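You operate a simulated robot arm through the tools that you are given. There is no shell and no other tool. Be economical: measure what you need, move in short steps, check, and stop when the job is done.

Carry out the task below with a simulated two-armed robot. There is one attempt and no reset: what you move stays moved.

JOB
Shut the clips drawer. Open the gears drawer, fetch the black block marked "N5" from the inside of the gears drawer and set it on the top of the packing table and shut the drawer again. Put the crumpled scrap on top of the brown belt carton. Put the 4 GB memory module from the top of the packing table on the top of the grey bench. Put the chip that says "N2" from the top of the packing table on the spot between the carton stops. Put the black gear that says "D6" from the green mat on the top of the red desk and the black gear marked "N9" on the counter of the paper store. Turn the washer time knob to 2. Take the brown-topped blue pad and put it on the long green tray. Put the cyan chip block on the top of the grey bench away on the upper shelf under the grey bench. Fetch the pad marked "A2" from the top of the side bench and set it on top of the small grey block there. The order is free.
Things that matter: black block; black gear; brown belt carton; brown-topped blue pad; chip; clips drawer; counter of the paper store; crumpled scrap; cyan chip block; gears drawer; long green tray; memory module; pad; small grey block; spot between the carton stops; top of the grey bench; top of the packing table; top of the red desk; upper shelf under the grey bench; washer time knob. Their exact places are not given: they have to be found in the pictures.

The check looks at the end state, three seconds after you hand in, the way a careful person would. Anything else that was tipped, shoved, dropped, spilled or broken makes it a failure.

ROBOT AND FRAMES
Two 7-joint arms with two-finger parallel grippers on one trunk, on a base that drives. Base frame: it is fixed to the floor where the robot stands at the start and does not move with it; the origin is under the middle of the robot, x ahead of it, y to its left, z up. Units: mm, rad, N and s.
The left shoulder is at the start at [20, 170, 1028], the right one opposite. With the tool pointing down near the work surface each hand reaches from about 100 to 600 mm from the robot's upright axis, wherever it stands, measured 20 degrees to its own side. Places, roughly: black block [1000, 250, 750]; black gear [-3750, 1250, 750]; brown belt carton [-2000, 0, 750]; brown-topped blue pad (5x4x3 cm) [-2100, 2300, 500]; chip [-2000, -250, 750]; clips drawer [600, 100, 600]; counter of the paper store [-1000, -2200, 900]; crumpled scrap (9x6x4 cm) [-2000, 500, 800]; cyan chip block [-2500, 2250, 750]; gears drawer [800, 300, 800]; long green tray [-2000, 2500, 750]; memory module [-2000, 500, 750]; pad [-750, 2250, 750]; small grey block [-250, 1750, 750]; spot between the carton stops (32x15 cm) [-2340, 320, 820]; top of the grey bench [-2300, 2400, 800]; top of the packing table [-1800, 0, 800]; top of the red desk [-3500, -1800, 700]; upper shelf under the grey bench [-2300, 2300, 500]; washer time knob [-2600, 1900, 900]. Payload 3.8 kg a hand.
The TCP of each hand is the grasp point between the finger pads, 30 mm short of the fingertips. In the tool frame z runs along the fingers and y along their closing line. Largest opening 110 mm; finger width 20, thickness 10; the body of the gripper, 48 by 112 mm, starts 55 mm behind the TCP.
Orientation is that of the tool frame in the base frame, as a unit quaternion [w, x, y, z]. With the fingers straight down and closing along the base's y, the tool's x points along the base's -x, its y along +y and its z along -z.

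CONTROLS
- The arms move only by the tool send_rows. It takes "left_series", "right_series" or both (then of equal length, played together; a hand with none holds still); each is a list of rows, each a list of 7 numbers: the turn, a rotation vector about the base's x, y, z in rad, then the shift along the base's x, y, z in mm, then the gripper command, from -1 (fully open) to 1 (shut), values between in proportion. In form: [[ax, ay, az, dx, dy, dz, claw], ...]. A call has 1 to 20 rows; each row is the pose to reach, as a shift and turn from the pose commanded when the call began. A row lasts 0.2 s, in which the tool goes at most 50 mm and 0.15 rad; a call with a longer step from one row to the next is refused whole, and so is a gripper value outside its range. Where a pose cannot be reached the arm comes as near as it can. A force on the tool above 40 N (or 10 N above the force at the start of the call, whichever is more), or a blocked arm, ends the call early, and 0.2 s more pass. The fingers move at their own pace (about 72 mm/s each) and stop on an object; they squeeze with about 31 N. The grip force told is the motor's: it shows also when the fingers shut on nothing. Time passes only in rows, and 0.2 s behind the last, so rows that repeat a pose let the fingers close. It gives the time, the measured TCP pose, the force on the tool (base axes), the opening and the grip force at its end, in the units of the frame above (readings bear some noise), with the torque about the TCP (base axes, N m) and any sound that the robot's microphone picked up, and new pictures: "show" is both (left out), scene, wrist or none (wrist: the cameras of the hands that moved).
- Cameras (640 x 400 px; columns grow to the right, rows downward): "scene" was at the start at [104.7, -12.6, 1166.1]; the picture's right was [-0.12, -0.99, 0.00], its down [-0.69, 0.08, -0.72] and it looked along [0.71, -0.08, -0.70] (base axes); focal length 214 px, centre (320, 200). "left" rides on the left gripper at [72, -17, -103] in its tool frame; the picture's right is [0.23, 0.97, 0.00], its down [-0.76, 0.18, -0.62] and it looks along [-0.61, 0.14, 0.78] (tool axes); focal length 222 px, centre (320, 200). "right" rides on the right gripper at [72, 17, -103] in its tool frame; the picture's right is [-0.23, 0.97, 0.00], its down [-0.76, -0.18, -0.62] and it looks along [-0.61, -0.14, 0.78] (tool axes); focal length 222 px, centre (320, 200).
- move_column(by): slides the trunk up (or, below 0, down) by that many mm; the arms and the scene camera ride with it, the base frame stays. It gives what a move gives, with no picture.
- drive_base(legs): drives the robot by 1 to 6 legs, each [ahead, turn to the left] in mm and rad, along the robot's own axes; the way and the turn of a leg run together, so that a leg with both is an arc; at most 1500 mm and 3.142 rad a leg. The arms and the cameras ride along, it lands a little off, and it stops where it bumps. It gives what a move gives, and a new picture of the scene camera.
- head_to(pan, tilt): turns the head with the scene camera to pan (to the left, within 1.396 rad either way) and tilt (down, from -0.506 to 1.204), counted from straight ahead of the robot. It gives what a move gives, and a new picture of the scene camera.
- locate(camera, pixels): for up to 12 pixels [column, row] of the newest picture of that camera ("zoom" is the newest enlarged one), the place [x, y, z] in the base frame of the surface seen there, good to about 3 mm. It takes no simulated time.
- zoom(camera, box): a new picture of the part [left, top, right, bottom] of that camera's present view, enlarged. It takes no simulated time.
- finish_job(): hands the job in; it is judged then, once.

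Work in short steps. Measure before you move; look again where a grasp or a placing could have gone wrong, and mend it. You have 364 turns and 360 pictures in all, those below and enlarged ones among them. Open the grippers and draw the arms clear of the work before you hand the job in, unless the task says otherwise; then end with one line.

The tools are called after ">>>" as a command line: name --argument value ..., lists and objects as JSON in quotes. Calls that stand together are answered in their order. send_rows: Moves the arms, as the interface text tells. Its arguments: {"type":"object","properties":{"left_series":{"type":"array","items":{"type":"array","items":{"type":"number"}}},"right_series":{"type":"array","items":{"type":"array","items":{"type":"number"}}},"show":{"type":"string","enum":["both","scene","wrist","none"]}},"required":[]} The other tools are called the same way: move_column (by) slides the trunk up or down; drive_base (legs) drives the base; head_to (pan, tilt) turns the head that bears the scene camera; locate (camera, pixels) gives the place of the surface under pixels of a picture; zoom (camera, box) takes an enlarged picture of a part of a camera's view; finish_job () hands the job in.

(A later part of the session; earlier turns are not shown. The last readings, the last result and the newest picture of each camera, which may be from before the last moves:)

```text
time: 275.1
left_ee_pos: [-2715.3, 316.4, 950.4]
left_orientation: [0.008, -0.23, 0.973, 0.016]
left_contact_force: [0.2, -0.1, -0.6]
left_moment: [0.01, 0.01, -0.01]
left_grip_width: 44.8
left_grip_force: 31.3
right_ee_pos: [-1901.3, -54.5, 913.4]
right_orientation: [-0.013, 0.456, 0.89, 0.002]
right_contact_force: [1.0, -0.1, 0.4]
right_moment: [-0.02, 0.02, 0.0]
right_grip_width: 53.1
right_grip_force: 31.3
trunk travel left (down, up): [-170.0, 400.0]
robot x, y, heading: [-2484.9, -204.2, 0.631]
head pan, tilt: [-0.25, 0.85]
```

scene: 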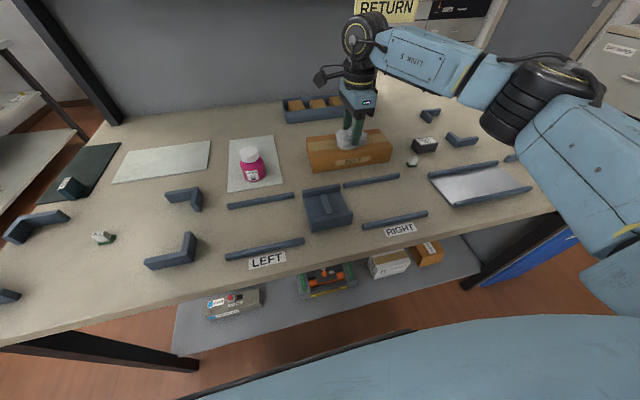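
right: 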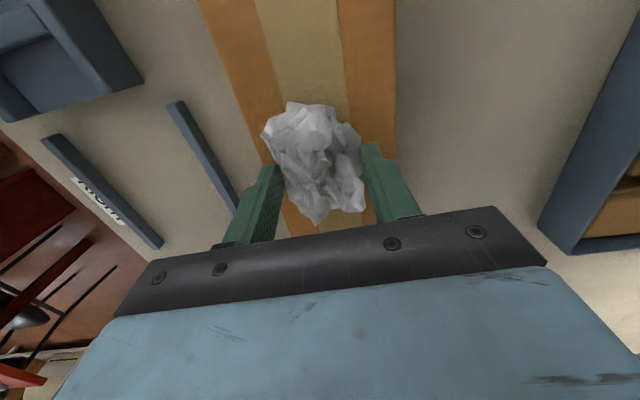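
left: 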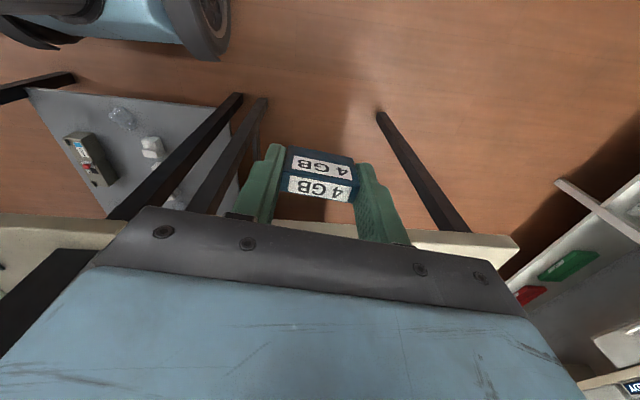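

Centred on the carton. Lower 7 mm, release slowly, rise.

>>> send_rows --right_series '[[0, 0, 0, 0, 0, -4, 1], [0, 0, 0, 0, 0, -7, 1], [0, 0, 0, 0, 0, -7, 0.2], [0, 0, 0, 0, 0, -7, -0.2], [0, 0, 0, 0, 0, -7, -0.4], [0, 0, 0, 0, 0, 20, -0.5], [0, 0, 0, 0, 0, 60, -0.5], [0, 0, 0, 0, 0, 100, -0.5]]' --show "wrist"

```text
time: 276.9
left_ee_pos: [-2716.4, 316.7, 949.4]
left_orientation: [0.008, -0.23, 0.973, 0.015]
left_contact_force: [0.0, 0.1, 0.0]
left_moment: [0.02, -0.02, -0.03]
left_grip_width: 44.8
left_grip_force: 31.4
right_ee_pos: [-1902.2, -52.6, 1015.0]
right_orientation: [-0.012, 0.457, 0.89, 0.002]
right_contact_force: [0.1, -0.6, -0.2]
right_moment: [-0.01, 0.05, 0.04]
right_grip_width: 82.6
right_grip_force: 0.0
trunk travel left (down, up): [-170.0, 400.0]
robot x, y, heading: [-2485.6, -201.7, 0.63]
head pan, tilt: [-0.25, 0.85]
```

right: 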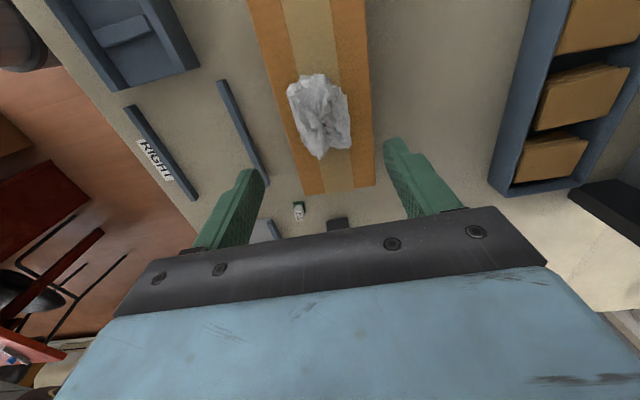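

Scrap rests on the carton. Raise and head for the grey-bench side with the module.

>>> move_column --by 270

>>> drive_base --legs '[[-110, 0], [0, 1.571], [1060, 0], [0, -0.6]]'

>>> head_to --pan 0.0 --tilt 0.6

```text
time: 279.6
left_ee_pos: [-2715.5, 315.7, 1221.1]
left_orientation: [0.007, -0.231, 0.973, 0.015]
left_contact_force: [-1.5, 0.2, -0.2]
left_moment: [-0.03, -0.01, 0.0]
left_grip_width: 44.8
left_grip_force: 31.0
right_ee_pos: [-1901.6, -53.9, 1284.3]
right_orientation: [-0.013, 0.455, 0.89, 0.003]
right_contact_force: [-0.8, 1.1, -0.4]
right_moment: [0.0, 0.02, 0.03]
right_grip_width: 82.3
right_grip_force: 0.0
trunk travel left (down, up): [-440.0, 130.0]
robot x, y, heading: [-2484.7, -201.0, 0.628]
head pan, tilt: [-0.25, 0.85]
```

```text
time: 291.4
left_ee_pos: [-3755.8, 701.7, 1221.5]
left_orientation: [-0.001, -0.657, 0.754, 0.018]
left_contact_force: [0.6, -0.4, -0.1]
left_moment: [0.03, 0.0, 0.01]
left_grip_width: 44.9
left_grip_force: 30.8
right_ee_pos: [-2990.2, 1165.1, 1285.6]
right_orientation: [-0.012, -0.012, 1.0, -0.004]
right_contact_force: [0.4, 0.1, 0.1]
right_moment: [-0.01, 0.01, -0.01]
right_grip_width: 82.5
right_grip_force: 0.0
trunk travel left (down, up): [-440.0, 130.0]
robot x, y, heading: [-3200.3, 597.6, 1.599]
head pan, tilt: [-0.25, 0.85]
```

scene: 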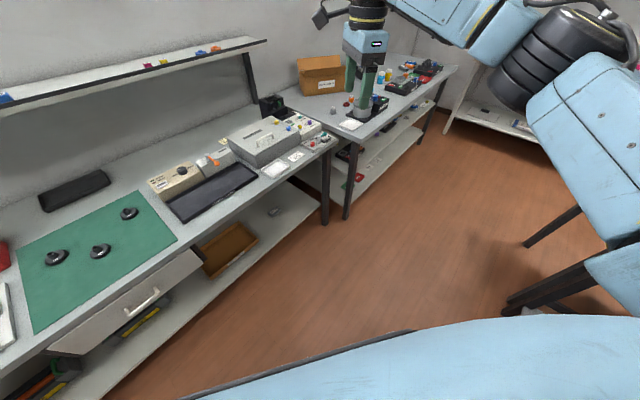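

```text
time: 292.1
left_ee_pos: [-3756.4, 702.1, 1220.8]
left_orientation: [-0.001, -0.657, 0.753, 0.016]
left_contact_force: [-0.3, -0.2, -0.4]
left_moment: [-0.01, 0.0, -0.01]
left_grip_width: 44.8
left_grip_force: 30.3
right_ee_pos: [-2990.2, 1166.4, 1285.9]
right_orientation: [-0.013, -0.012, 1.0, -0.004]
right_contact_force: [-0.6, 0.2, 0.2]
right_moment: [0.01, 0.03, 0.0]
right_grip_width: 82.8
right_grip_force: 0.0
trunk travel left (down, up): [-440.0, 130.0]
robot x, y, heading: [-3195.9, 601.8, 1.601]
head pan, tilt: [0.0, 0.6]
```

scene: 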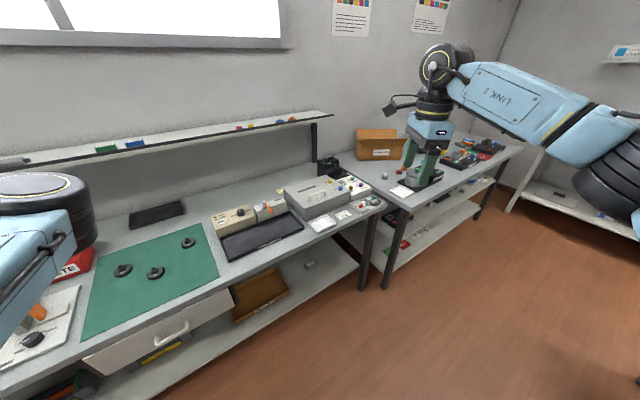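

The green mat with three black gears is here, and devices further right. I zoom on both regions.

>>> zoom --camera "scene" --box '[80, 215, 240, 315]'

>>> zoom --camera "scene" --box '[200, 150, 400, 270]'

>>> locate --camera "scene" --pixels '[[122, 270], [155, 271], [188, 242], [237, 215], [300, 198], [355, 185], [410, 195], [375, 280], [85, 365], [520, 148], [395, 215], [310, 265]]'

```text
4.00 times, centred on (160, 265) of scene
```

zoom: 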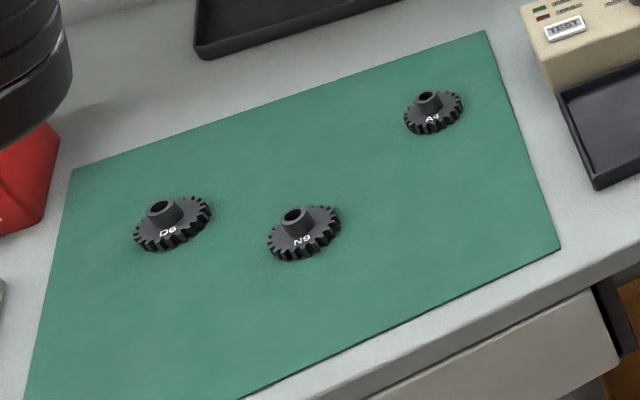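

```text
3.20 times, centred on (300, 210) of scene
```

zoom: 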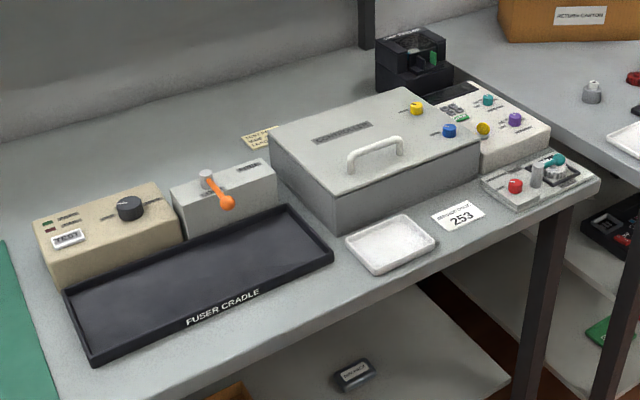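

```text
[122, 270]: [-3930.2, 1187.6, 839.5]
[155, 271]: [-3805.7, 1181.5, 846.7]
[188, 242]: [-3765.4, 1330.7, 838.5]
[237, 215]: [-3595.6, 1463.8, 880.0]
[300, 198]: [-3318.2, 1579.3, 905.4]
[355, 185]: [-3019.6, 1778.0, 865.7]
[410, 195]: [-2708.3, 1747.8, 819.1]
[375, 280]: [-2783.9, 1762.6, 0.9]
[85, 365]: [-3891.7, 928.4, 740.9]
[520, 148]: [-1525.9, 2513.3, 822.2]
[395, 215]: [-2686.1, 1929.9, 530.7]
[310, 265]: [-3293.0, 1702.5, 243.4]
```

Next I drive along to stand opposite the second (grey) bench and face it.

>>> drive_base --legs '[[0, -0.976], [1400, 0], [0, 1.571]]'

>>> head_to --pan 0.1 --tilt 0.75

```text
time: 305.5
left_ee_pos: [-2570.3, 1195.5, 1221.1]
left_orientation: [0.006, 0.844, -0.536, -0.016]
left_contact_force: [0.6, -0.2, -0.5]
left_moment: [0.02, 0.0, 0.0]
left_grip_width: 45.0
left_grip_force: 30.5
right_ee_pos: [-2181.7, 2002.7, 1284.9]
right_orientation: [-0.011, -0.298, 0.955, -0.007]
right_contact_force: [0.5, 0.3, -0.1]
right_moment: [0.04, 0.03, -0.03]
right_grip_width: 82.3
right_grip_force: 0.1
trunk travel left (down, up): [-440.0, 130.0]
robot x, y, heading: [-2045.6, 1414.1, 2.169]
head pan, tilt: [0.0, 0.6]
```

scene: 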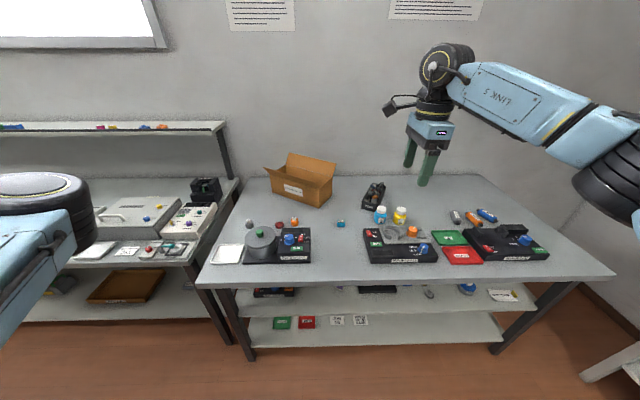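

```text
time: 306.2
left_ee_pos: [-2570.0, 1196.7, 1220.9]
left_orientation: [0.005, 0.845, -0.535, -0.017]
left_contact_force: [0.7, 0.3, -0.5]
left_moment: [0.0, 0.01, -0.02]
left_grip_width: 45.2
left_grip_force: 31.1
right_ee_pos: [-2181.8, 2003.5, 1283.1]
right_orientation: [-0.011, -0.295, 0.955, -0.007]
right_contact_force: [-0.1, -0.1, 0.4]
right_moment: [-0.01, -0.03, -0.02]
right_grip_width: 82.4
right_grip_force: 0.1
trunk travel left (down, up): [-440.0, 130.0]
robot x, y, heading: [-2046.7, 1419.1, 2.176]
head pan, tilt: [0.099, 0.75]
```

scene: 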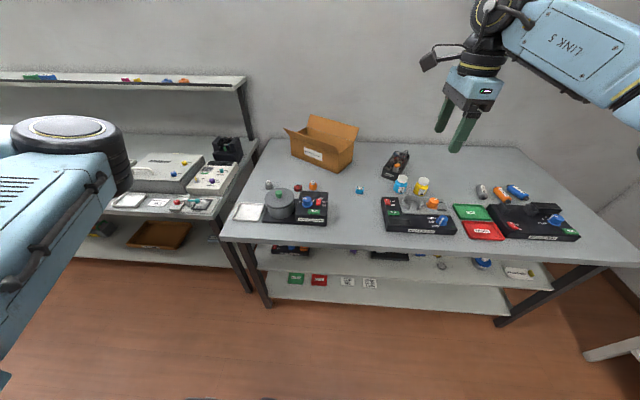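

>>> zoom --camera "scene" --box '[225, 165, 385, 265]'

>>> zoom --camera "scene" --box '[370, 145, 610, 295]'

>>> locate --camera "scene" --pixels '[[220, 240], [245, 140], [360, 190], [308, 200], [640, 255], [350, 235], [190, 203], [480, 212], [485, 232], [270, 305], [420, 250], [340, 205]]'

```text
4.00 times, centred on (305, 215) of scene
```

zoom: 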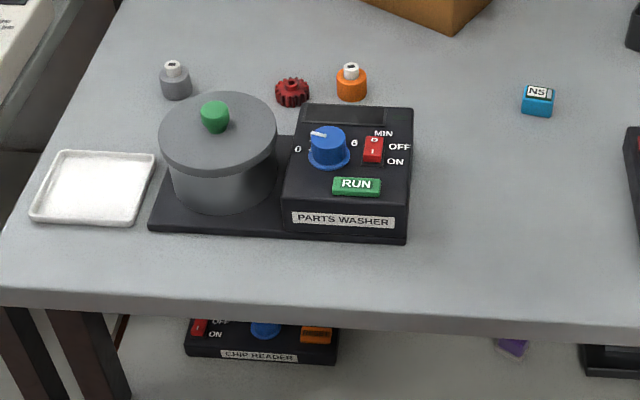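

```text
2.67 times, centred on (490, 220) of scene
```

zoom: 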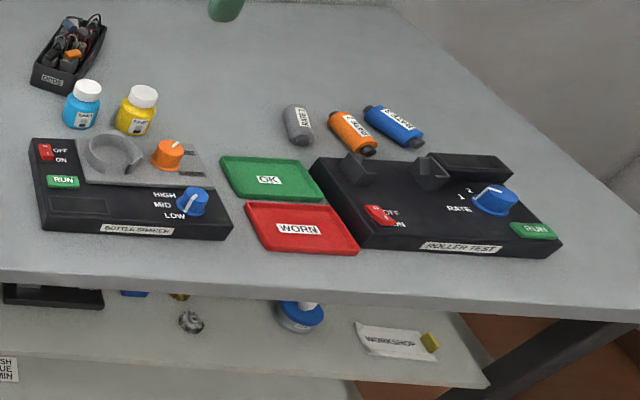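

```text
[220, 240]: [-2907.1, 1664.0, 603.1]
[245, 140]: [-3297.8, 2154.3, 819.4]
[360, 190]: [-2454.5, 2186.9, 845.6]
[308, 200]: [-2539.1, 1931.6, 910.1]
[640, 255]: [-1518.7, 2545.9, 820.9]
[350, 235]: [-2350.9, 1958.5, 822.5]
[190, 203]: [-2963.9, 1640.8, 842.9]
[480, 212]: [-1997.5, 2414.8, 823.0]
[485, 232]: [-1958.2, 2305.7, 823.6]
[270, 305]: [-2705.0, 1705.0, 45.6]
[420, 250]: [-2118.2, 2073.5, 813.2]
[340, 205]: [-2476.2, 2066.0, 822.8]
```

The parts-washer knob is at (-2539,1931,910), cyan chip block "N5" at (-2454,2187). I bring the left hand (module) forward at shoulder height here in the open first.

>>> send_rows --left_series '[[0, 0, 0, 0, 30, 30, 1], [0, 0, 0, 0, 60, 60, 1], [0, 0, 0, 0, 100, 80, 1], [0, 0, 0, 2, 145, 90, 1], [0, 0, 0, 4, 190, 90, 1], [0, 0, 0, 6, 235, 90, 1], [0, 0, 0, 8, 280, 90, 1], [0, 0, 0, 10, 325, 90, 1], [0, 0, 0, 14, 370, 90, 1], [0, 0, 0, 18, 415, 90, 1], [0, 0, 0, 20, 460, 90, 1], [0, 0, 0, 22, 505, 90, 1], [0, 0, 0, 26, 545, 90, 1], [0, 0, 0, 29, 578, 90, 1]]' --show "scene"

```text
time: 309.2
left_ee_pos: [-2552.9, 1784.6, 1309.7]
left_orientation: [0.005, 0.845, -0.534, -0.014]
left_contact_force: [0.7, -0.7, -0.6]
left_moment: [-0.04, 0.03, 0.02]
left_grip_width: 44.9
left_grip_force: 31.1
left hand out of reach, approached as far as the arm can: row 7, 8, 9, 10, 11, 12, 13, 14
right_ee_pos: [-2182.7, 2003.3, 1285.8]
right_orientation: [-0.011, -0.296, 0.955, -0.007]
right_contact_force: [0.2, 0.3, 0.4]
right_moment: [0.03, -0.01, 0.04]
right_grip_width: 82.4
right_grip_force: 0.0
trunk travel left (down, up): [-440.0, 130.0]
robot x, y, heading: [-2045.0, 1411.7, 2.173]
head pan, tilt: [0.099, 0.75]
```

scene: 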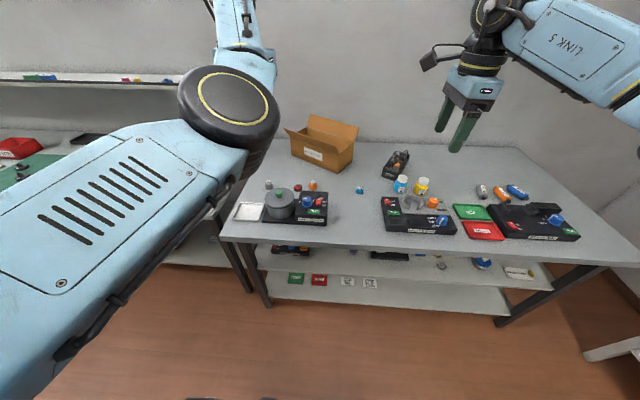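

Good posture (595 ahead, 207 left). I retract the right hand and position the base so the module comes over the free area at ≈(-2385,2020).

>>> send_rows --right_series '[[0, 0, 0, 23, -33, 20, -0.5], [0, 0, 0, 46, -66, 40, -0.5], [0, 0, 0, 70, -99, 60, -0.5], [0, 0, 0, 93, -132, 70, -0.5], [0, 0, 0, 116, -163, 70, -0.5]]' --show "none"

>>> drive_base --legs '[[0, -1.223], [299, 0], [0, 1.24]]'

>>> move_column --by -340

>>> head_to --pan 0.2 --tilt 0.75

```text
time: 310.4
left_ee_pos: [-2552.9, 1783.0, 1310.5]
left_orientation: [0.006, 0.845, -0.535, -0.015]
left_contact_force: [0.1, -1.2, -0.1]
left_moment: [0.02, 0.02, 0.04]
left_grip_width: 45.1
left_grip_force: 31.6
right_ee_pos: [-2063.7, 1838.3, 1354.1]
right_orientation: [-0.011, -0.297, 0.955, -0.006]
right_contact_force: [0.0, -0.1, 0.4]
right_moment: [0.03, 0.0, -0.01]
right_grip_width: 82.9
right_grip_force: 0.0
trunk travel left (down, up): [-440.0, 130.0]
robot x, y, heading: [-2042.9, 1419.6, 2.178]
head pan, tilt: [0.099, 0.75]
```

```text
time: 318.5
left_ee_pos: [-2389.4, 2017.9, 1311.7]
left_orientation: [0.006, 0.851, -0.524, -0.015]
left_contact_force: [0.0, 0.2, -0.2]
left_moment: [-0.01, -0.02, 0.02]
left_grip_width: 45.1
left_grip_force: 30.6
right_ee_pos: [-1902.6, 2085.1, 1354.4]
right_orientation: [-0.011, -0.308, 0.951, -0.006]
right_contact_force: [0.2, -0.3, 0.6]
right_moment: [0.0, -0.03, -0.02]
right_grip_width: 82.7
right_grip_force: 0.1
trunk travel left (down, up): [-440.0, 130.0]
robot x, y, heading: [-1869.1, 1660.4, 2.201]
head pan, tilt: [0.099, 0.75]
```

scene: 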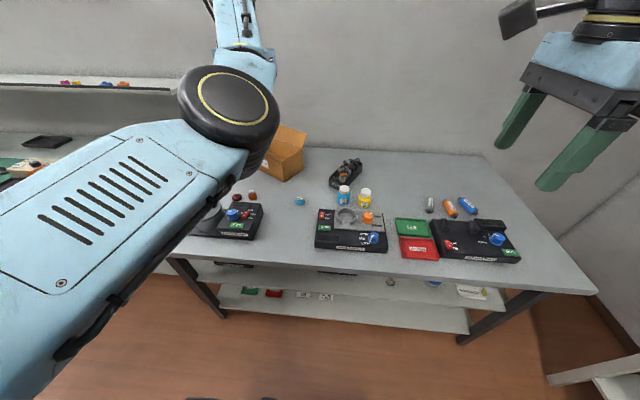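

```text
time: 321.9
left_ee_pos: [-2388.8, 2018.3, 971.9]
left_orientation: [0.006, 0.851, -0.525, -0.015]
left_contact_force: [0.5, 0.8, -1.2]
left_moment: [0.03, -0.05, -0.02]
left_grip_width: 44.9
left_grip_force: 31.0
right_ee_pos: [-1901.4, 2084.4, 1015.4]
right_orientation: [-0.011, -0.306, 0.952, -0.008]
right_contact_force: [0.0, 0.0, -0.2]
right_moment: [0.03, -0.02, -0.02]
right_grip_width: 82.4
right_grip_force: 0.0
trunk travel left (down, up): [-100.0, 470.0]
robot x, y, heading: [-1872.1, 1663.3, 2.197]
head pan, tilt: [0.099, 0.75]
```

```text
time: 322.5
left_ee_pos: [-2389.5, 2018.4, 972.0]
left_orientation: [0.006, 0.851, -0.525, -0.015]
left_contact_force: [0.7, -0.3, -0.9]
left_moment: [0.02, 0.02, 0.02]
left_grip_width: 45.0
left_grip_force: 31.0
right_ee_pos: [-1901.0, 2084.1, 1015.4]
right_orientation: [-0.011, -0.308, 0.951, -0.008]
right_contact_force: [-0.1, -0.4, 0.2]
right_moment: [-0.01, -0.01, 0.03]
right_grip_width: 82.4
right_grip_force: 0.2
trunk travel left (down, up): [-100.0, 470.0]
robot x, y, heading: [-1875.4, 1660.4, 2.192]
head pan, tilt: [0.201, 0.75]
```

scene: 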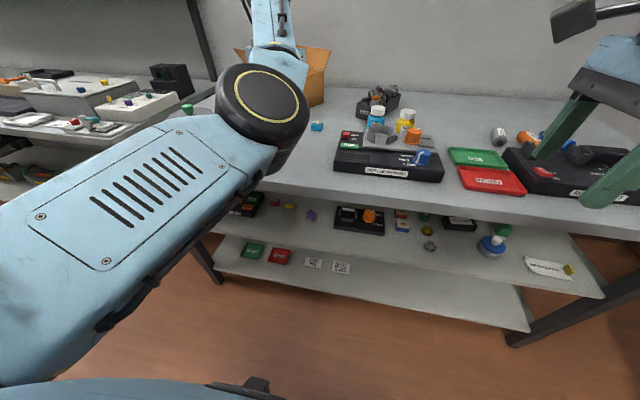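

Check below the module through the left wrist camera.

>>> zoom --camera "left" --box '[0, 0, 640, 400]'

>>> locate --camera "zoom" --pixels '[[320, 60], [320, 110], [250, 110], [400, 110], [200, 50]]'

```text
1.00 times, centred on (320, 200) of left (not enlarged: the box is as wide or as high as the picture)
```

zoom: 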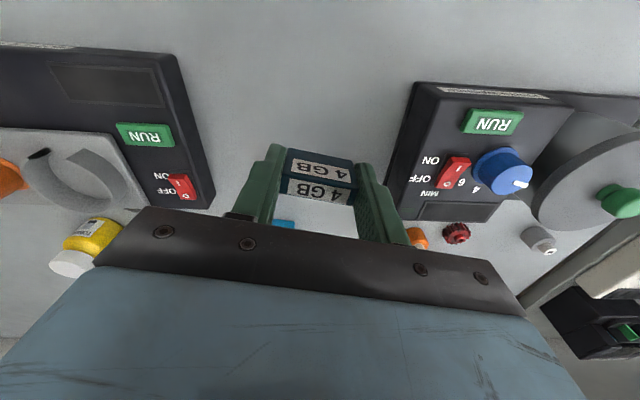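

```text
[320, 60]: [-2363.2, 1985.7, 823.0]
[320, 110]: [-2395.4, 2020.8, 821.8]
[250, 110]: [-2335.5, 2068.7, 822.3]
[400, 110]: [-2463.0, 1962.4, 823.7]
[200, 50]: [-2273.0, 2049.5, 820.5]
```

Clear below. Lower the module to TCP z≈861.

>>> send_rows --left_series '[[0, 0, 0, 0, 0, -30, 1], [0, 0, 0, 0, 0, -60, 1], [0, 0, 0, 0, 0, -85, 1], [0, 0, 0, 0, 0, -100, 1]]' --show "wrist"

```text
time: 323.5
left_ee_pos: [-2388.9, 2018.5, 869.9]
left_orientation: [0.006, 0.85, -0.526, -0.016]
left_contact_force: [0.4, 0.6, -0.7]
left_moment: [-0.02, 0.06, 0.04]
left_grip_width: 44.9
left_grip_force: 31.3
right_ee_pos: [-1902.7, 2084.1, 1015.3]
right_orientation: [-0.01, -0.307, 0.951, -0.007]
right_contact_force: [0.9, 0.0, 0.1]
right_moment: [0.04, 0.03, -0.03]
right_grip_width: 82.7
right_grip_force: 0.1
trunk travel left (down, up): [-100.0, 470.0]
robot x, y, heading: [-1872.5, 1659.7, 2.198]
head pan, tilt: [0.201, 0.75]
```

left: 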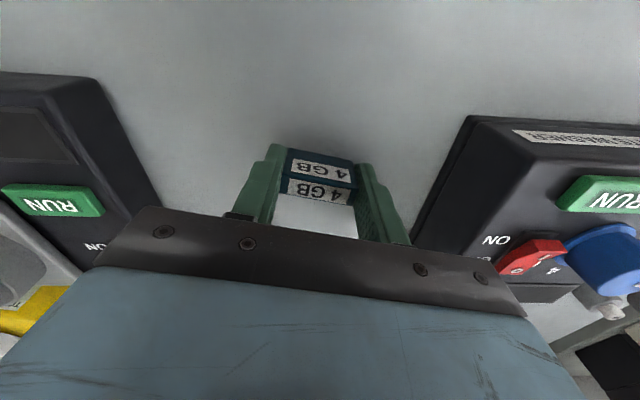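

>>> send_rows --left_series '[[0, 0, 0, 0, 0, -5, 1], [0, 0, 0, 0, 0, -9, 1], [0, 0, 0, 0, 0, -9, 0.4], [0, 0, 0, 0, 0, -9, 0.0], [0, 0, 0, 0, 0, -9, -0.05], [0, 0, 0, 0, 0, 25, -0.05], [0, 0, 0, 0, 0, 65, -0.05], [0, 0, 0, 0, 0, 105, -0.05]]' --show "wrist"

```text
time: 325.3
left_ee_pos: [-2388.6, 2017.7, 976.5]
left_orientation: [0.007, 0.851, -0.525, -0.015]
left_contact_force: [-1.3, 0.0, 0.0]
left_moment: [0.04, 0.0, 0.03]
left_grip_width: 57.8
left_grip_force: 0.1
right_ee_pos: [-1901.4, 2083.3, 1015.5]
right_orientation: [-0.011, -0.307, 0.952, -0.008]
right_contact_force: [0.2, -0.1, -0.5]
right_moment: [-0.02, 0.01, 0.03]
right_grip_width: 82.5
right_grip_force: 0.1
trunk travel left (down, up): [-100.0, 470.0]
robot x, y, heading: [-1872.8, 1660.0, 2.199]
head pan, tilt: [0.201, 0.75]
```

left: 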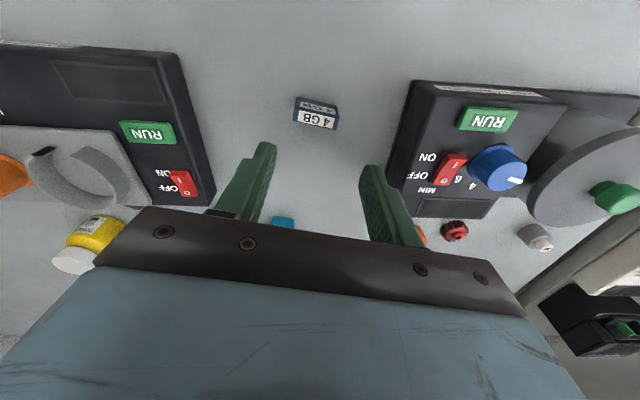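

Module stands on the grey bench. I fold the left arm back to the side by the reverse path.

>>> send_rows --left_series '[[0, 0, 0, 0, 0, 30, -0.05], [0, 0, 0, -2, -45, 40, -0.05], [0, 0, 0, -5, -90, 40, 0], [0, 0, 0, -8, -135, 40, 0], [0, 0, 0, -10, -180, 40, 0], [0, 0, 0, -12, -225, 40, 0], [0, 0, 0, -14, -270, 40, 0], [0, 0, 0, -17, -315, 40, 0], [0, 0, 0, -19, -360, 40, 0], [0, 0, 0, -21, -405, 20, 0], [0, 0, 0, -23, -450, 0, 0], [0, 0, 0, -25, -495, -20, 0], [0, 0, 0, -27, -540, -40, 0], [0, 0, 0, -29, -578, -50, 0]]' --show "scene"

```text
time: 328.3
left_ee_pos: [-2418.0, 1439.8, 924.9]
left_orientation: [0.006, 0.85, -0.526, -0.015]
left_contact_force: [0.2, 0.6, -0.3]
left_moment: [-0.02, 0.02, 0.0]
left_grip_width: 54.9
left_grip_force: 0.1
left hand out of reach, approached as far as the arm can: row 2, 3, 4, 5, 6, 7
right_ee_pos: [-1902.8, 2085.1, 1014.6]
right_orientation: [-0.011, -0.307, 0.952, -0.008]
right_contact_force: [0.2, 1.3, 0.1]
right_moment: [0.01, 0.0, 0.01]
right_grip_width: 82.6
right_grip_force: 0.0
trunk travel left (down, up): [-100.0, 470.0]
robot x, y, heading: [-1872.2, 1661.4, 2.193]
head pan, tilt: [0.201, 0.75]
```

scene: 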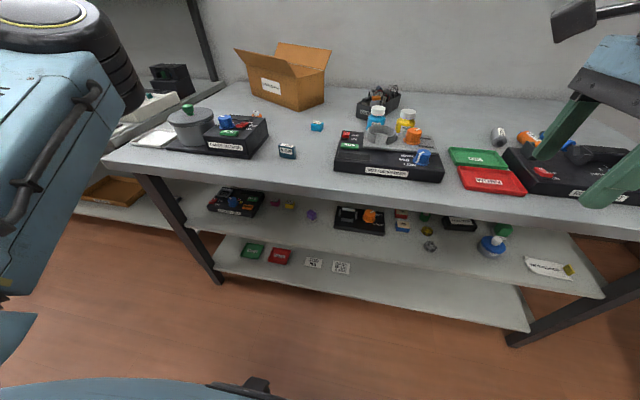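

Left arm is folded. I zoom on the shelf contents and the washer.

>>> zoom --camera "scene" --box '[190, 180, 350, 280]'

>>> zoom --camera "scene" --box '[370, 170, 610, 320]'

>>> locate --camera "scene" --pixels '[[402, 222], [402, 215], [420, 260], [300, 235], [480, 158], [470, 165], [505, 165], [420, 195], [330, 240], [200, 195], [560, 275], [425, 217]]'

```text
4.00 times, centred on (270, 230) of scene
```

zoom: 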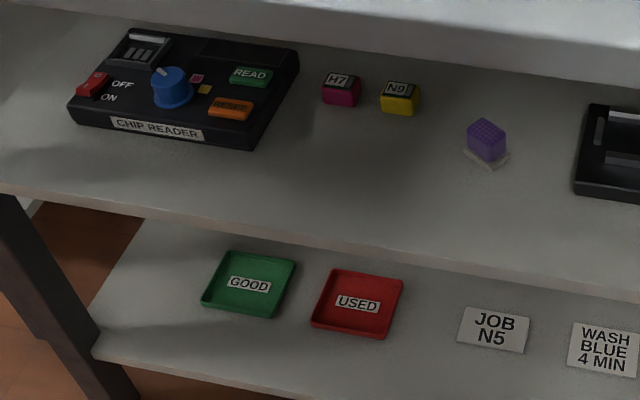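

```text
2.67 times, centred on (490, 245) of scene
```

zoom: 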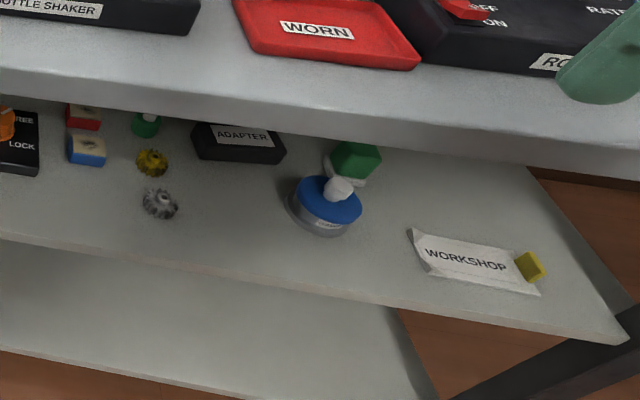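

```text
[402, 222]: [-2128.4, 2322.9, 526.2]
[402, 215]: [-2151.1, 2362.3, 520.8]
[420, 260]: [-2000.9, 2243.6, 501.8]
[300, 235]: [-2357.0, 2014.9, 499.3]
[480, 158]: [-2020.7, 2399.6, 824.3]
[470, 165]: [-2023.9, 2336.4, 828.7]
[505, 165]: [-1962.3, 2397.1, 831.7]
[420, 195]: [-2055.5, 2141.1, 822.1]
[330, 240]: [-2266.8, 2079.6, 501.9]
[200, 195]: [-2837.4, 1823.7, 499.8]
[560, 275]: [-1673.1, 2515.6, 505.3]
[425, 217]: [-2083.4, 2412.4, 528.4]
```

The brown-topped blue pad is at ≈(-2128,2323) on the upper shelf (z 501); the OK tray is the green tray near (-1992,2395). First the washer knob: I drive left so it is in the right hand's reach.

>>> drive_base --legs '[[0, 1.407], [540, 0], [0, -1.4]]'

>>> head_to --pan -0.25 --tilt 0.8

>>> zoom --camera "scene" --box '[200, 100, 440, 250]'

```text
time: 338.3
left_ee_pos: [-2901.7, 1197.4, 925.8]
left_orientation: [0.006, 0.852, -0.523, -0.015]
left_contact_force: [-0.7, -0.7, -0.7]
left_moment: [0.03, 0.01, 0.0]
left_grip_width: 54.6
left_grip_force: 0.0
right_ee_pos: [-2389.5, 1844.0, 1014.9]
right_orientation: [-0.01, -0.31, 0.951, -0.007]
right_contact_force: [-0.1, 0.1, 0.0]
right_moment: [-0.01, 0.0, -0.01]
right_grip_width: 82.4
right_grip_force: 0.2
trunk travel left (down, up): [-100.0, 470.0]
robot x, y, heading: [-2355.8, 1421.3, 2.201]
head pan, tilt: [0.201, 0.75]
```

scene: 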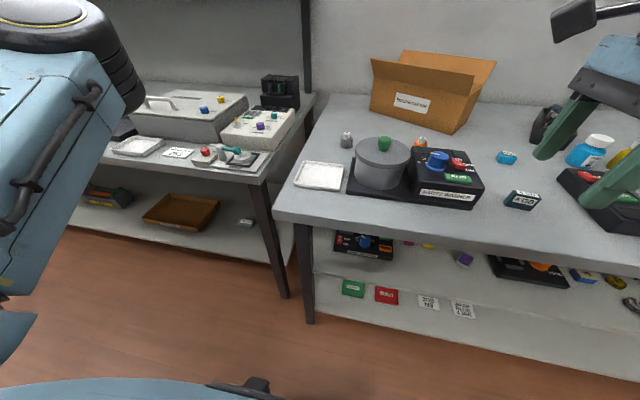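

```text
time: 339.2
left_ee_pos: [-2900.7, 1197.1, 925.3]
left_orientation: [0.006, 0.852, -0.522, -0.015]
left_contact_force: [-0.3, 0.0, 0.0]
left_moment: [-0.02, 0.03, 0.01]
left_grip_width: 55.0
left_grip_force: 0.0
right_ee_pos: [-2387.7, 1844.9, 1015.9]
right_orientation: [-0.01, -0.31, 0.951, -0.007]
right_contact_force: [-0.2, 0.2, 0.6]
right_moment: [-0.03, 0.01, -0.01]
right_grip_width: 82.7
right_grip_force: 0.2
trunk travel left (down, up): [-100.0, 470.0]
robot x, y, heading: [-2358.8, 1420.1, 2.206]
head pan, tilt: [-0.25, 0.799]
```

scene: 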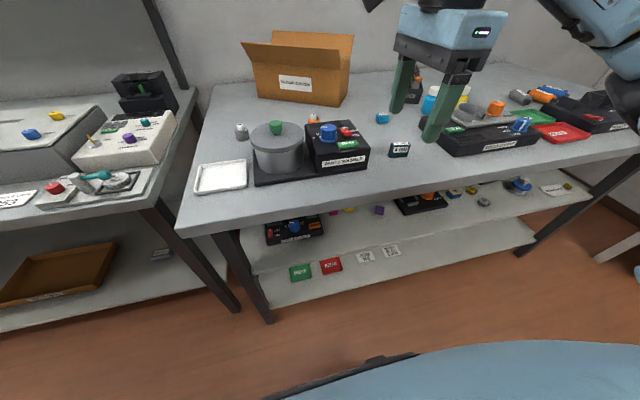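

```text
2.67 times, centred on (320, 175) of scene
```

zoom: 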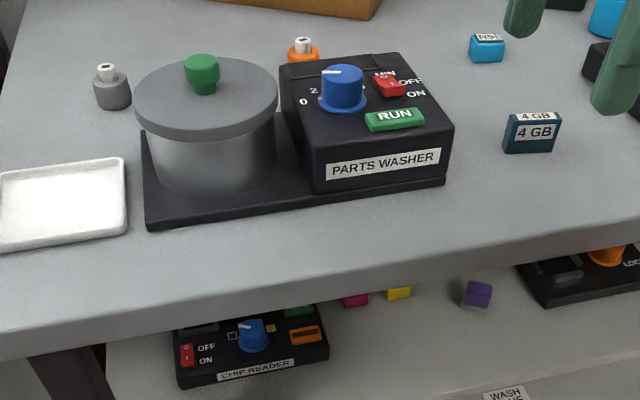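

Move the right hand above the knob for a top view of its dial.

>>> locate --camera "zoom" --pixels '[[343, 72], [343, 95], [330, 70], [355, 75], [300, 110], [390, 70]]'

>>> send_rows --right_series '[[0, 0, 0, -38, 22, 5, -0.5], [0, 0, 0, -76, 44, 10, -0.5], [0, 0, 0, -114, 66, 15, -0.5], [0, 0, 0, -151, 86, 15, -0.5]]' --show "wrist"

```text
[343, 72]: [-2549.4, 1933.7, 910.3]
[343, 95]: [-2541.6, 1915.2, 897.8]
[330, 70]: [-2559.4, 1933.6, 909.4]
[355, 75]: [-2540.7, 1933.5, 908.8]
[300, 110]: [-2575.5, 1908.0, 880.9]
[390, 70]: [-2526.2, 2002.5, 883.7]
```

```text
time: 340.2
left_ee_pos: [-2901.0, 1196.5, 924.5]
left_orientation: [0.005, 0.852, -0.523, -0.015]
left_contact_force: [-0.2, 0.8, -0.5]
left_moment: [0.0, 0.02, 0.02]
left_grip_width: 55.0
left_grip_force: 0.1
right_ee_pos: [-2542.6, 1929.3, 1029.8]
right_orientation: [-0.011, -0.311, 0.95, -0.007]
right_contact_force: [-0.4, 0.6, 0.5]
right_moment: [-0.01, 0.0, 0.03]
right_grip_width: 82.4
right_grip_force: 0.1
trunk travel left (down, up): [-100.0, 470.0]
robot x, y, heading: [-2360.7, 1420.9, 2.204]
head pan, tilt: [-0.25, 0.799]
```

right: 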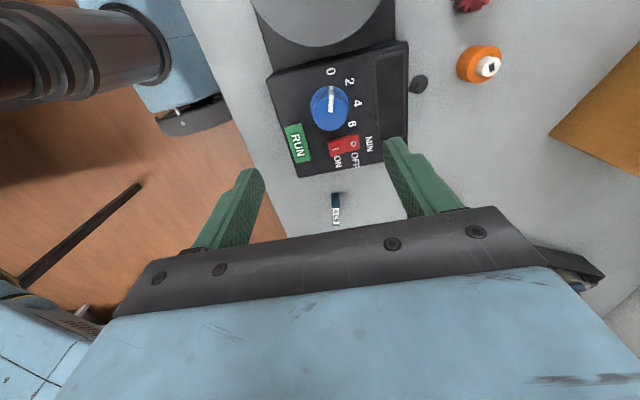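

>>> zoom --camera "right" --box '[270, 45, 410, 175]'

>>> locate --camera "right" --pixels '[[331, 72], [349, 82], [357, 103], [352, 125], [329, 106], [332, 90], [330, 112], [311, 103], [348, 105], [330, 85], [330, 128]]'

```text
3.08 times, centred on (340, 110) of right
```

zoom: 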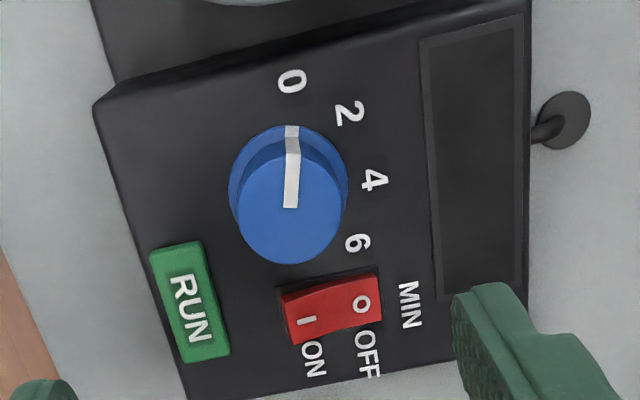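

```text
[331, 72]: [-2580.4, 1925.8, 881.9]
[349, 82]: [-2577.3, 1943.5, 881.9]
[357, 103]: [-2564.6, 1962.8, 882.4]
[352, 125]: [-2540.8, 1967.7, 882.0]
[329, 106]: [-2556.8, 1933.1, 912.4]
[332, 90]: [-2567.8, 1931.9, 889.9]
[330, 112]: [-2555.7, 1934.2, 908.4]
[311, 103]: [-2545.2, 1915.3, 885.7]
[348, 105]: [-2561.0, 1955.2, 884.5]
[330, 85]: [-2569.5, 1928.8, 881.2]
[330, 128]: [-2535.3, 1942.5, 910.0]
```

I measure the pointer direction precisely from the enlarged picture.

>>> locate --camera "zoom" --pixels '[[293, 158], [291, 203], [292, 130], [242, 205], [342, 195], [290, 262], [291, 80], [349, 113], [374, 180], [357, 243], [348, 185], [232, 190]]'

```text
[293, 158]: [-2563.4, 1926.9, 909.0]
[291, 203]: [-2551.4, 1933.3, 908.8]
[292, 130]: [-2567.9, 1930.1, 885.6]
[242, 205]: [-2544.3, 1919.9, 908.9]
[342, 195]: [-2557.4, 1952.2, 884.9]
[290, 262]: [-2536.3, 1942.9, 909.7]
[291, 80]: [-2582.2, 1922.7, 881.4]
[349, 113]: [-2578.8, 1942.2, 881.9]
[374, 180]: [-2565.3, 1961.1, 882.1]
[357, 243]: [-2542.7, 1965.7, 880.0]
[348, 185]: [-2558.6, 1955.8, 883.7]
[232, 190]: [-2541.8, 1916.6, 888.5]
```

Pointer is at 0; knob axis ≈(-2547,1932); "2" is ~0.62 rad clockwise seen from above. I rehearse that wrist turn in the air first.

>>> send_rows --right_series '[[0, 0, -0.125, -4, 2, 0, -0.2], [0, 0, -0.25, -4, 2, 0, -0.2], [0, 0, -0.375, -4, 2, 0, -0.2], [0, 0, -0.5, -4, 2, 0, -0.2], [0, 0, -0.62, -4, 2, 0, -0.2], [0, 0, -0.62, -4, 2, 0, -0.2]]' --show "none"

>>> send_rows --right_series '[[0, 0, 0.125, 0, 0, 0, -0.2], [0, 0, 0.25, 0, 0, 0, -0.2], [0, 0, 0.375, 0, 0, 0, -0.2], [0, 0, 0.5, 0, 0, 0, -0.2], [0, 0, 0.62, 0, 0, 0, -0.2], [0, 0, 0.62, 0, 0, -30, -0.2], [0, 0, 0.62, 0, 0, -60, -0.2]]' --show "wrist"

```text
time: 341.6
left_ee_pos: [-2900.9, 1196.3, 925.7]
left_orientation: [0.006, 0.852, -0.524, -0.015]
left_contact_force: [0.3, -0.6, 0.1]
left_moment: [0.01, 0.0, 0.02]
left_grip_width: 55.2
left_grip_force: 0.2
right_ee_pos: [-2545.0, 1932.5, 1028.8]
right_orientation: [-0.012, -0.004, 1.0, -0.003]
right_contact_force: [0.0, -0.6, 0.1]
right_moment: [0.03, -0.01, 0.0]
right_grip_width: 66.0
right_grip_force: 0.0
trunk travel left (down, up): [-100.0, 470.0]
robot x, y, heading: [-2356.6, 1422.2, 2.204]
head pan, tilt: [-0.25, 0.799]
```

```text
time: 343.2
left_ee_pos: [-2901.7, 1197.9, 924.9]
left_orientation: [0.005, 0.852, -0.523, -0.015]
left_contact_force: [0.3, -0.8, -0.1]
left_moment: [-0.01, 0.02, 0.01]
left_grip_width: 55.0
left_grip_force: 0.0
right_ee_pos: [-2545.7, 1931.3, 970.0]
right_orientation: [-0.01, -0.311, 0.95, -0.007]
right_contact_force: [-0.1, 0.0, 0.0]
right_moment: [0.0, 0.06, -0.01]
right_grip_width: 66.1
right_grip_force: 0.1
trunk travel left (down, up): [-100.0, 470.0]
robot x, y, heading: [-2360.1, 1418.3, 2.204]
head pan, tilt: [-0.25, 0.799]
```

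right: 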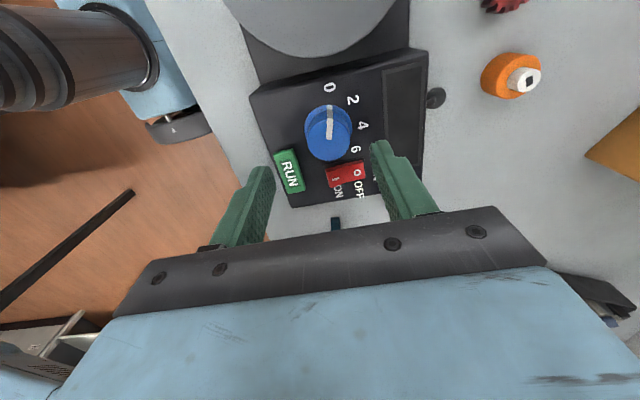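

The turn is reachable. I refine the knob's centre from this closer view.

>>> zoom --camera "right" --box '[260, 70, 420, 190]'

>>> locate --camera "right" --pixels '[[328, 137], [308, 137], [349, 135], [328, 158], [329, 118], [329, 107], [305, 125], [352, 123]]'

```text
3.33 times, centred on (340, 130) of right
```

zoom: 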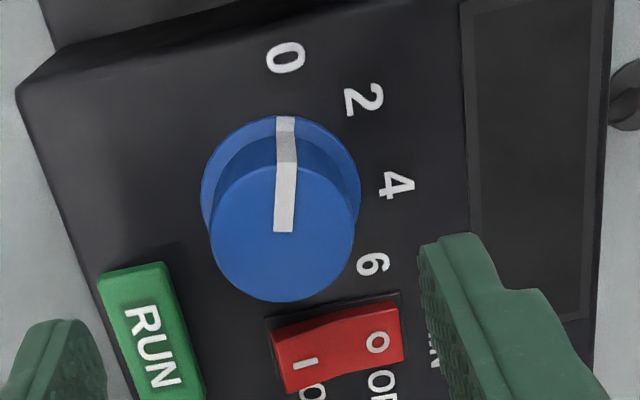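

```text
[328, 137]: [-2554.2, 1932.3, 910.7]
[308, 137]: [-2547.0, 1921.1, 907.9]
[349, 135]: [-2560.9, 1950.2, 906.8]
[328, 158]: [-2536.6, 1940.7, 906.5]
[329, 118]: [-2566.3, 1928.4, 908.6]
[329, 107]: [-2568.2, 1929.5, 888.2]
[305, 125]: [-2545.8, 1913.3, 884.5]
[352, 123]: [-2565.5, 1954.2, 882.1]
```

Knob centre ≈(-2552,1934), label spacing ≈43°. I descend, grip and turn clockwise ~0.7 rad.

>>> send_rows --right_series '[[0, 0, 0, -6, 3, -20, -0.2], [0, 0, 0, -6, 3, -40, -0.2], [0, 0, 0, -6, 3, -48, -0.2], [0, 0, 0, -6, 3, -48, 0.4], [0, 0, 0, -6, 3, -48, 1], [0, 0, 0, -6, 3, -48, 1]]' --show "wrist"

```text
time: 344.6
left_ee_pos: [-2902.4, 1197.6, 925.4]
left_orientation: [0.007, 0.852, -0.523, -0.015]
left_contact_force: [0.3, 0.3, 0.7]
left_moment: [-0.01, 0.01, 0.02]
left_grip_width: 54.7
left_grip_force: 0.1
right_ee_pos: [-2551.8, 1935.5, 922.5]
right_orientation: [-0.011, -0.309, 0.951, -0.006]
right_contact_force: [-4.3, 3.3, -0.4]
right_moment: [0.81, 0.55, 0.0]
right_grip_width: 33.0
right_grip_force: 45.1
trunk travel left (down, up): [-100.0, 470.0]
robot x, y, heading: [-2358.5, 1421.8, 2.203]
head pan, tilt: [-0.25, 0.799]
```

right: 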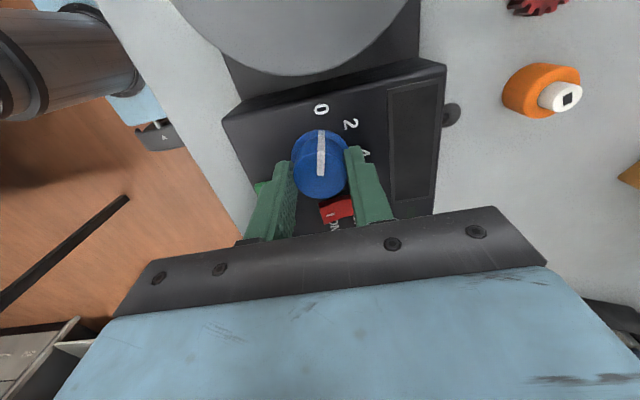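

Gripped at 33 mm. Turn.

>>> send_rows --right_series '[[0, 0, -0.1, 0, 0, 0, 1], [0, 0, -0.2, 0, 0, 0, 1], [0, 0, -0.3, 0, 0, 0, 1], [0, 0, -0.4, 0, 0, 0, 1], [0, 0, -0.5, 0, 0, 0, 1], [0, 0, -0.6, 0, 0, 0, 1], [0, 0, -0.7, 0, 0, 0, 1]]' --show "wrist"

```text
time: 346.2
left_ee_pos: [-2901.6, 1197.6, 924.3]
left_orientation: [0.005, 0.852, -0.523, -0.016]
left_contact_force: [-0.3, 0.3, -0.1]
left_moment: [0.03, 0.0, -0.01]
left_grip_width: 55.0
left_grip_force: 0.0
right_ee_pos: [-2551.0, 1935.4, 922.5]
right_orientation: [-0.012, 0.037, 0.999, -0.003]
right_contact_force: [-4.8, 6.6, 8.9]
right_moment: [0.55, -0.4, -0.02]
right_grip_width: 32.9
right_grip_force: 45.1
trunk travel left (down, up): [-100.0, 470.0]
robot x, y, heading: [-2358.1, 1421.7, 2.2]
head pan, tilt: [-0.25, 0.799]
```

right: 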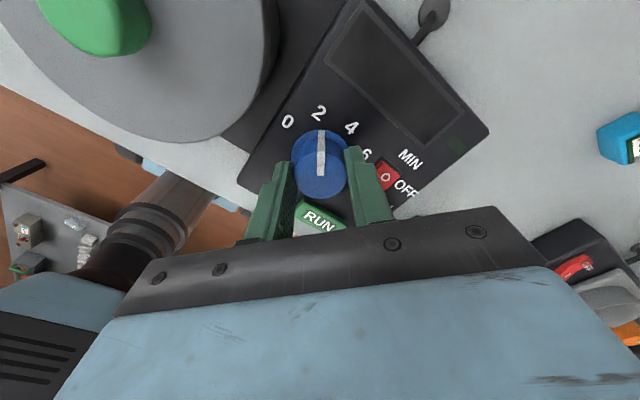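

The pointer now points at 2. Release and rise.

>>> send_rows --right_series '[[0, 0, 0, 0, 0, 0, 0.4], [0, 0, 0, 0, 0, 0, 0.1], [0, 0, 0, 0, 0, 0, 0], [0, 0, 0, 0, 0, 30, 0], [0, 0, 0, 0, 0, 70, 0], [0, 0, 0, 0, 0, 110, 0]]' --show "wrist"

>>> zoom --camera "right" --box '[260, 50, 400, 160]'

```text
time: 347.6
left_ee_pos: [-2902.1, 1195.7, 925.3]
left_orientation: [0.006, 0.853, -0.522, -0.015]
left_contact_force: [-0.2, 0.7, 0.5]
left_moment: [0.0, -0.01, 0.03]
left_grip_width: 55.2
left_grip_force: 0.1
right_ee_pos: [-2551.0, 1935.6, 1031.2]
right_orientation: [-0.012, 0.035, 0.999, -0.003]
right_contact_force: [0.3, 0.0, -0.3]
right_moment: [-0.01, -0.01, -0.01]
right_grip_width: 55.0
right_grip_force: 0.1
trunk travel left (down, up): [-100.0, 470.0]
robot x, y, heading: [-2357.7, 1423.3, 2.202]
head pan, tilt: [-0.25, 0.799]
```

right: 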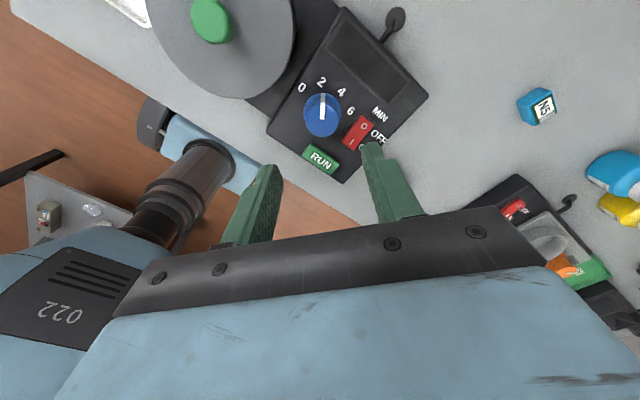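

```text
3.64 times, centred on (330, 105) of right
```

zoom: 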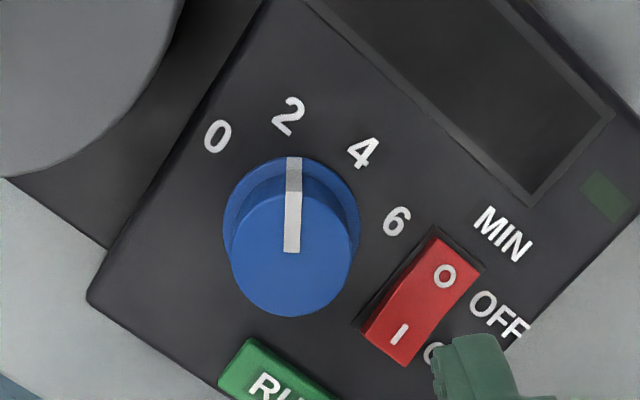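

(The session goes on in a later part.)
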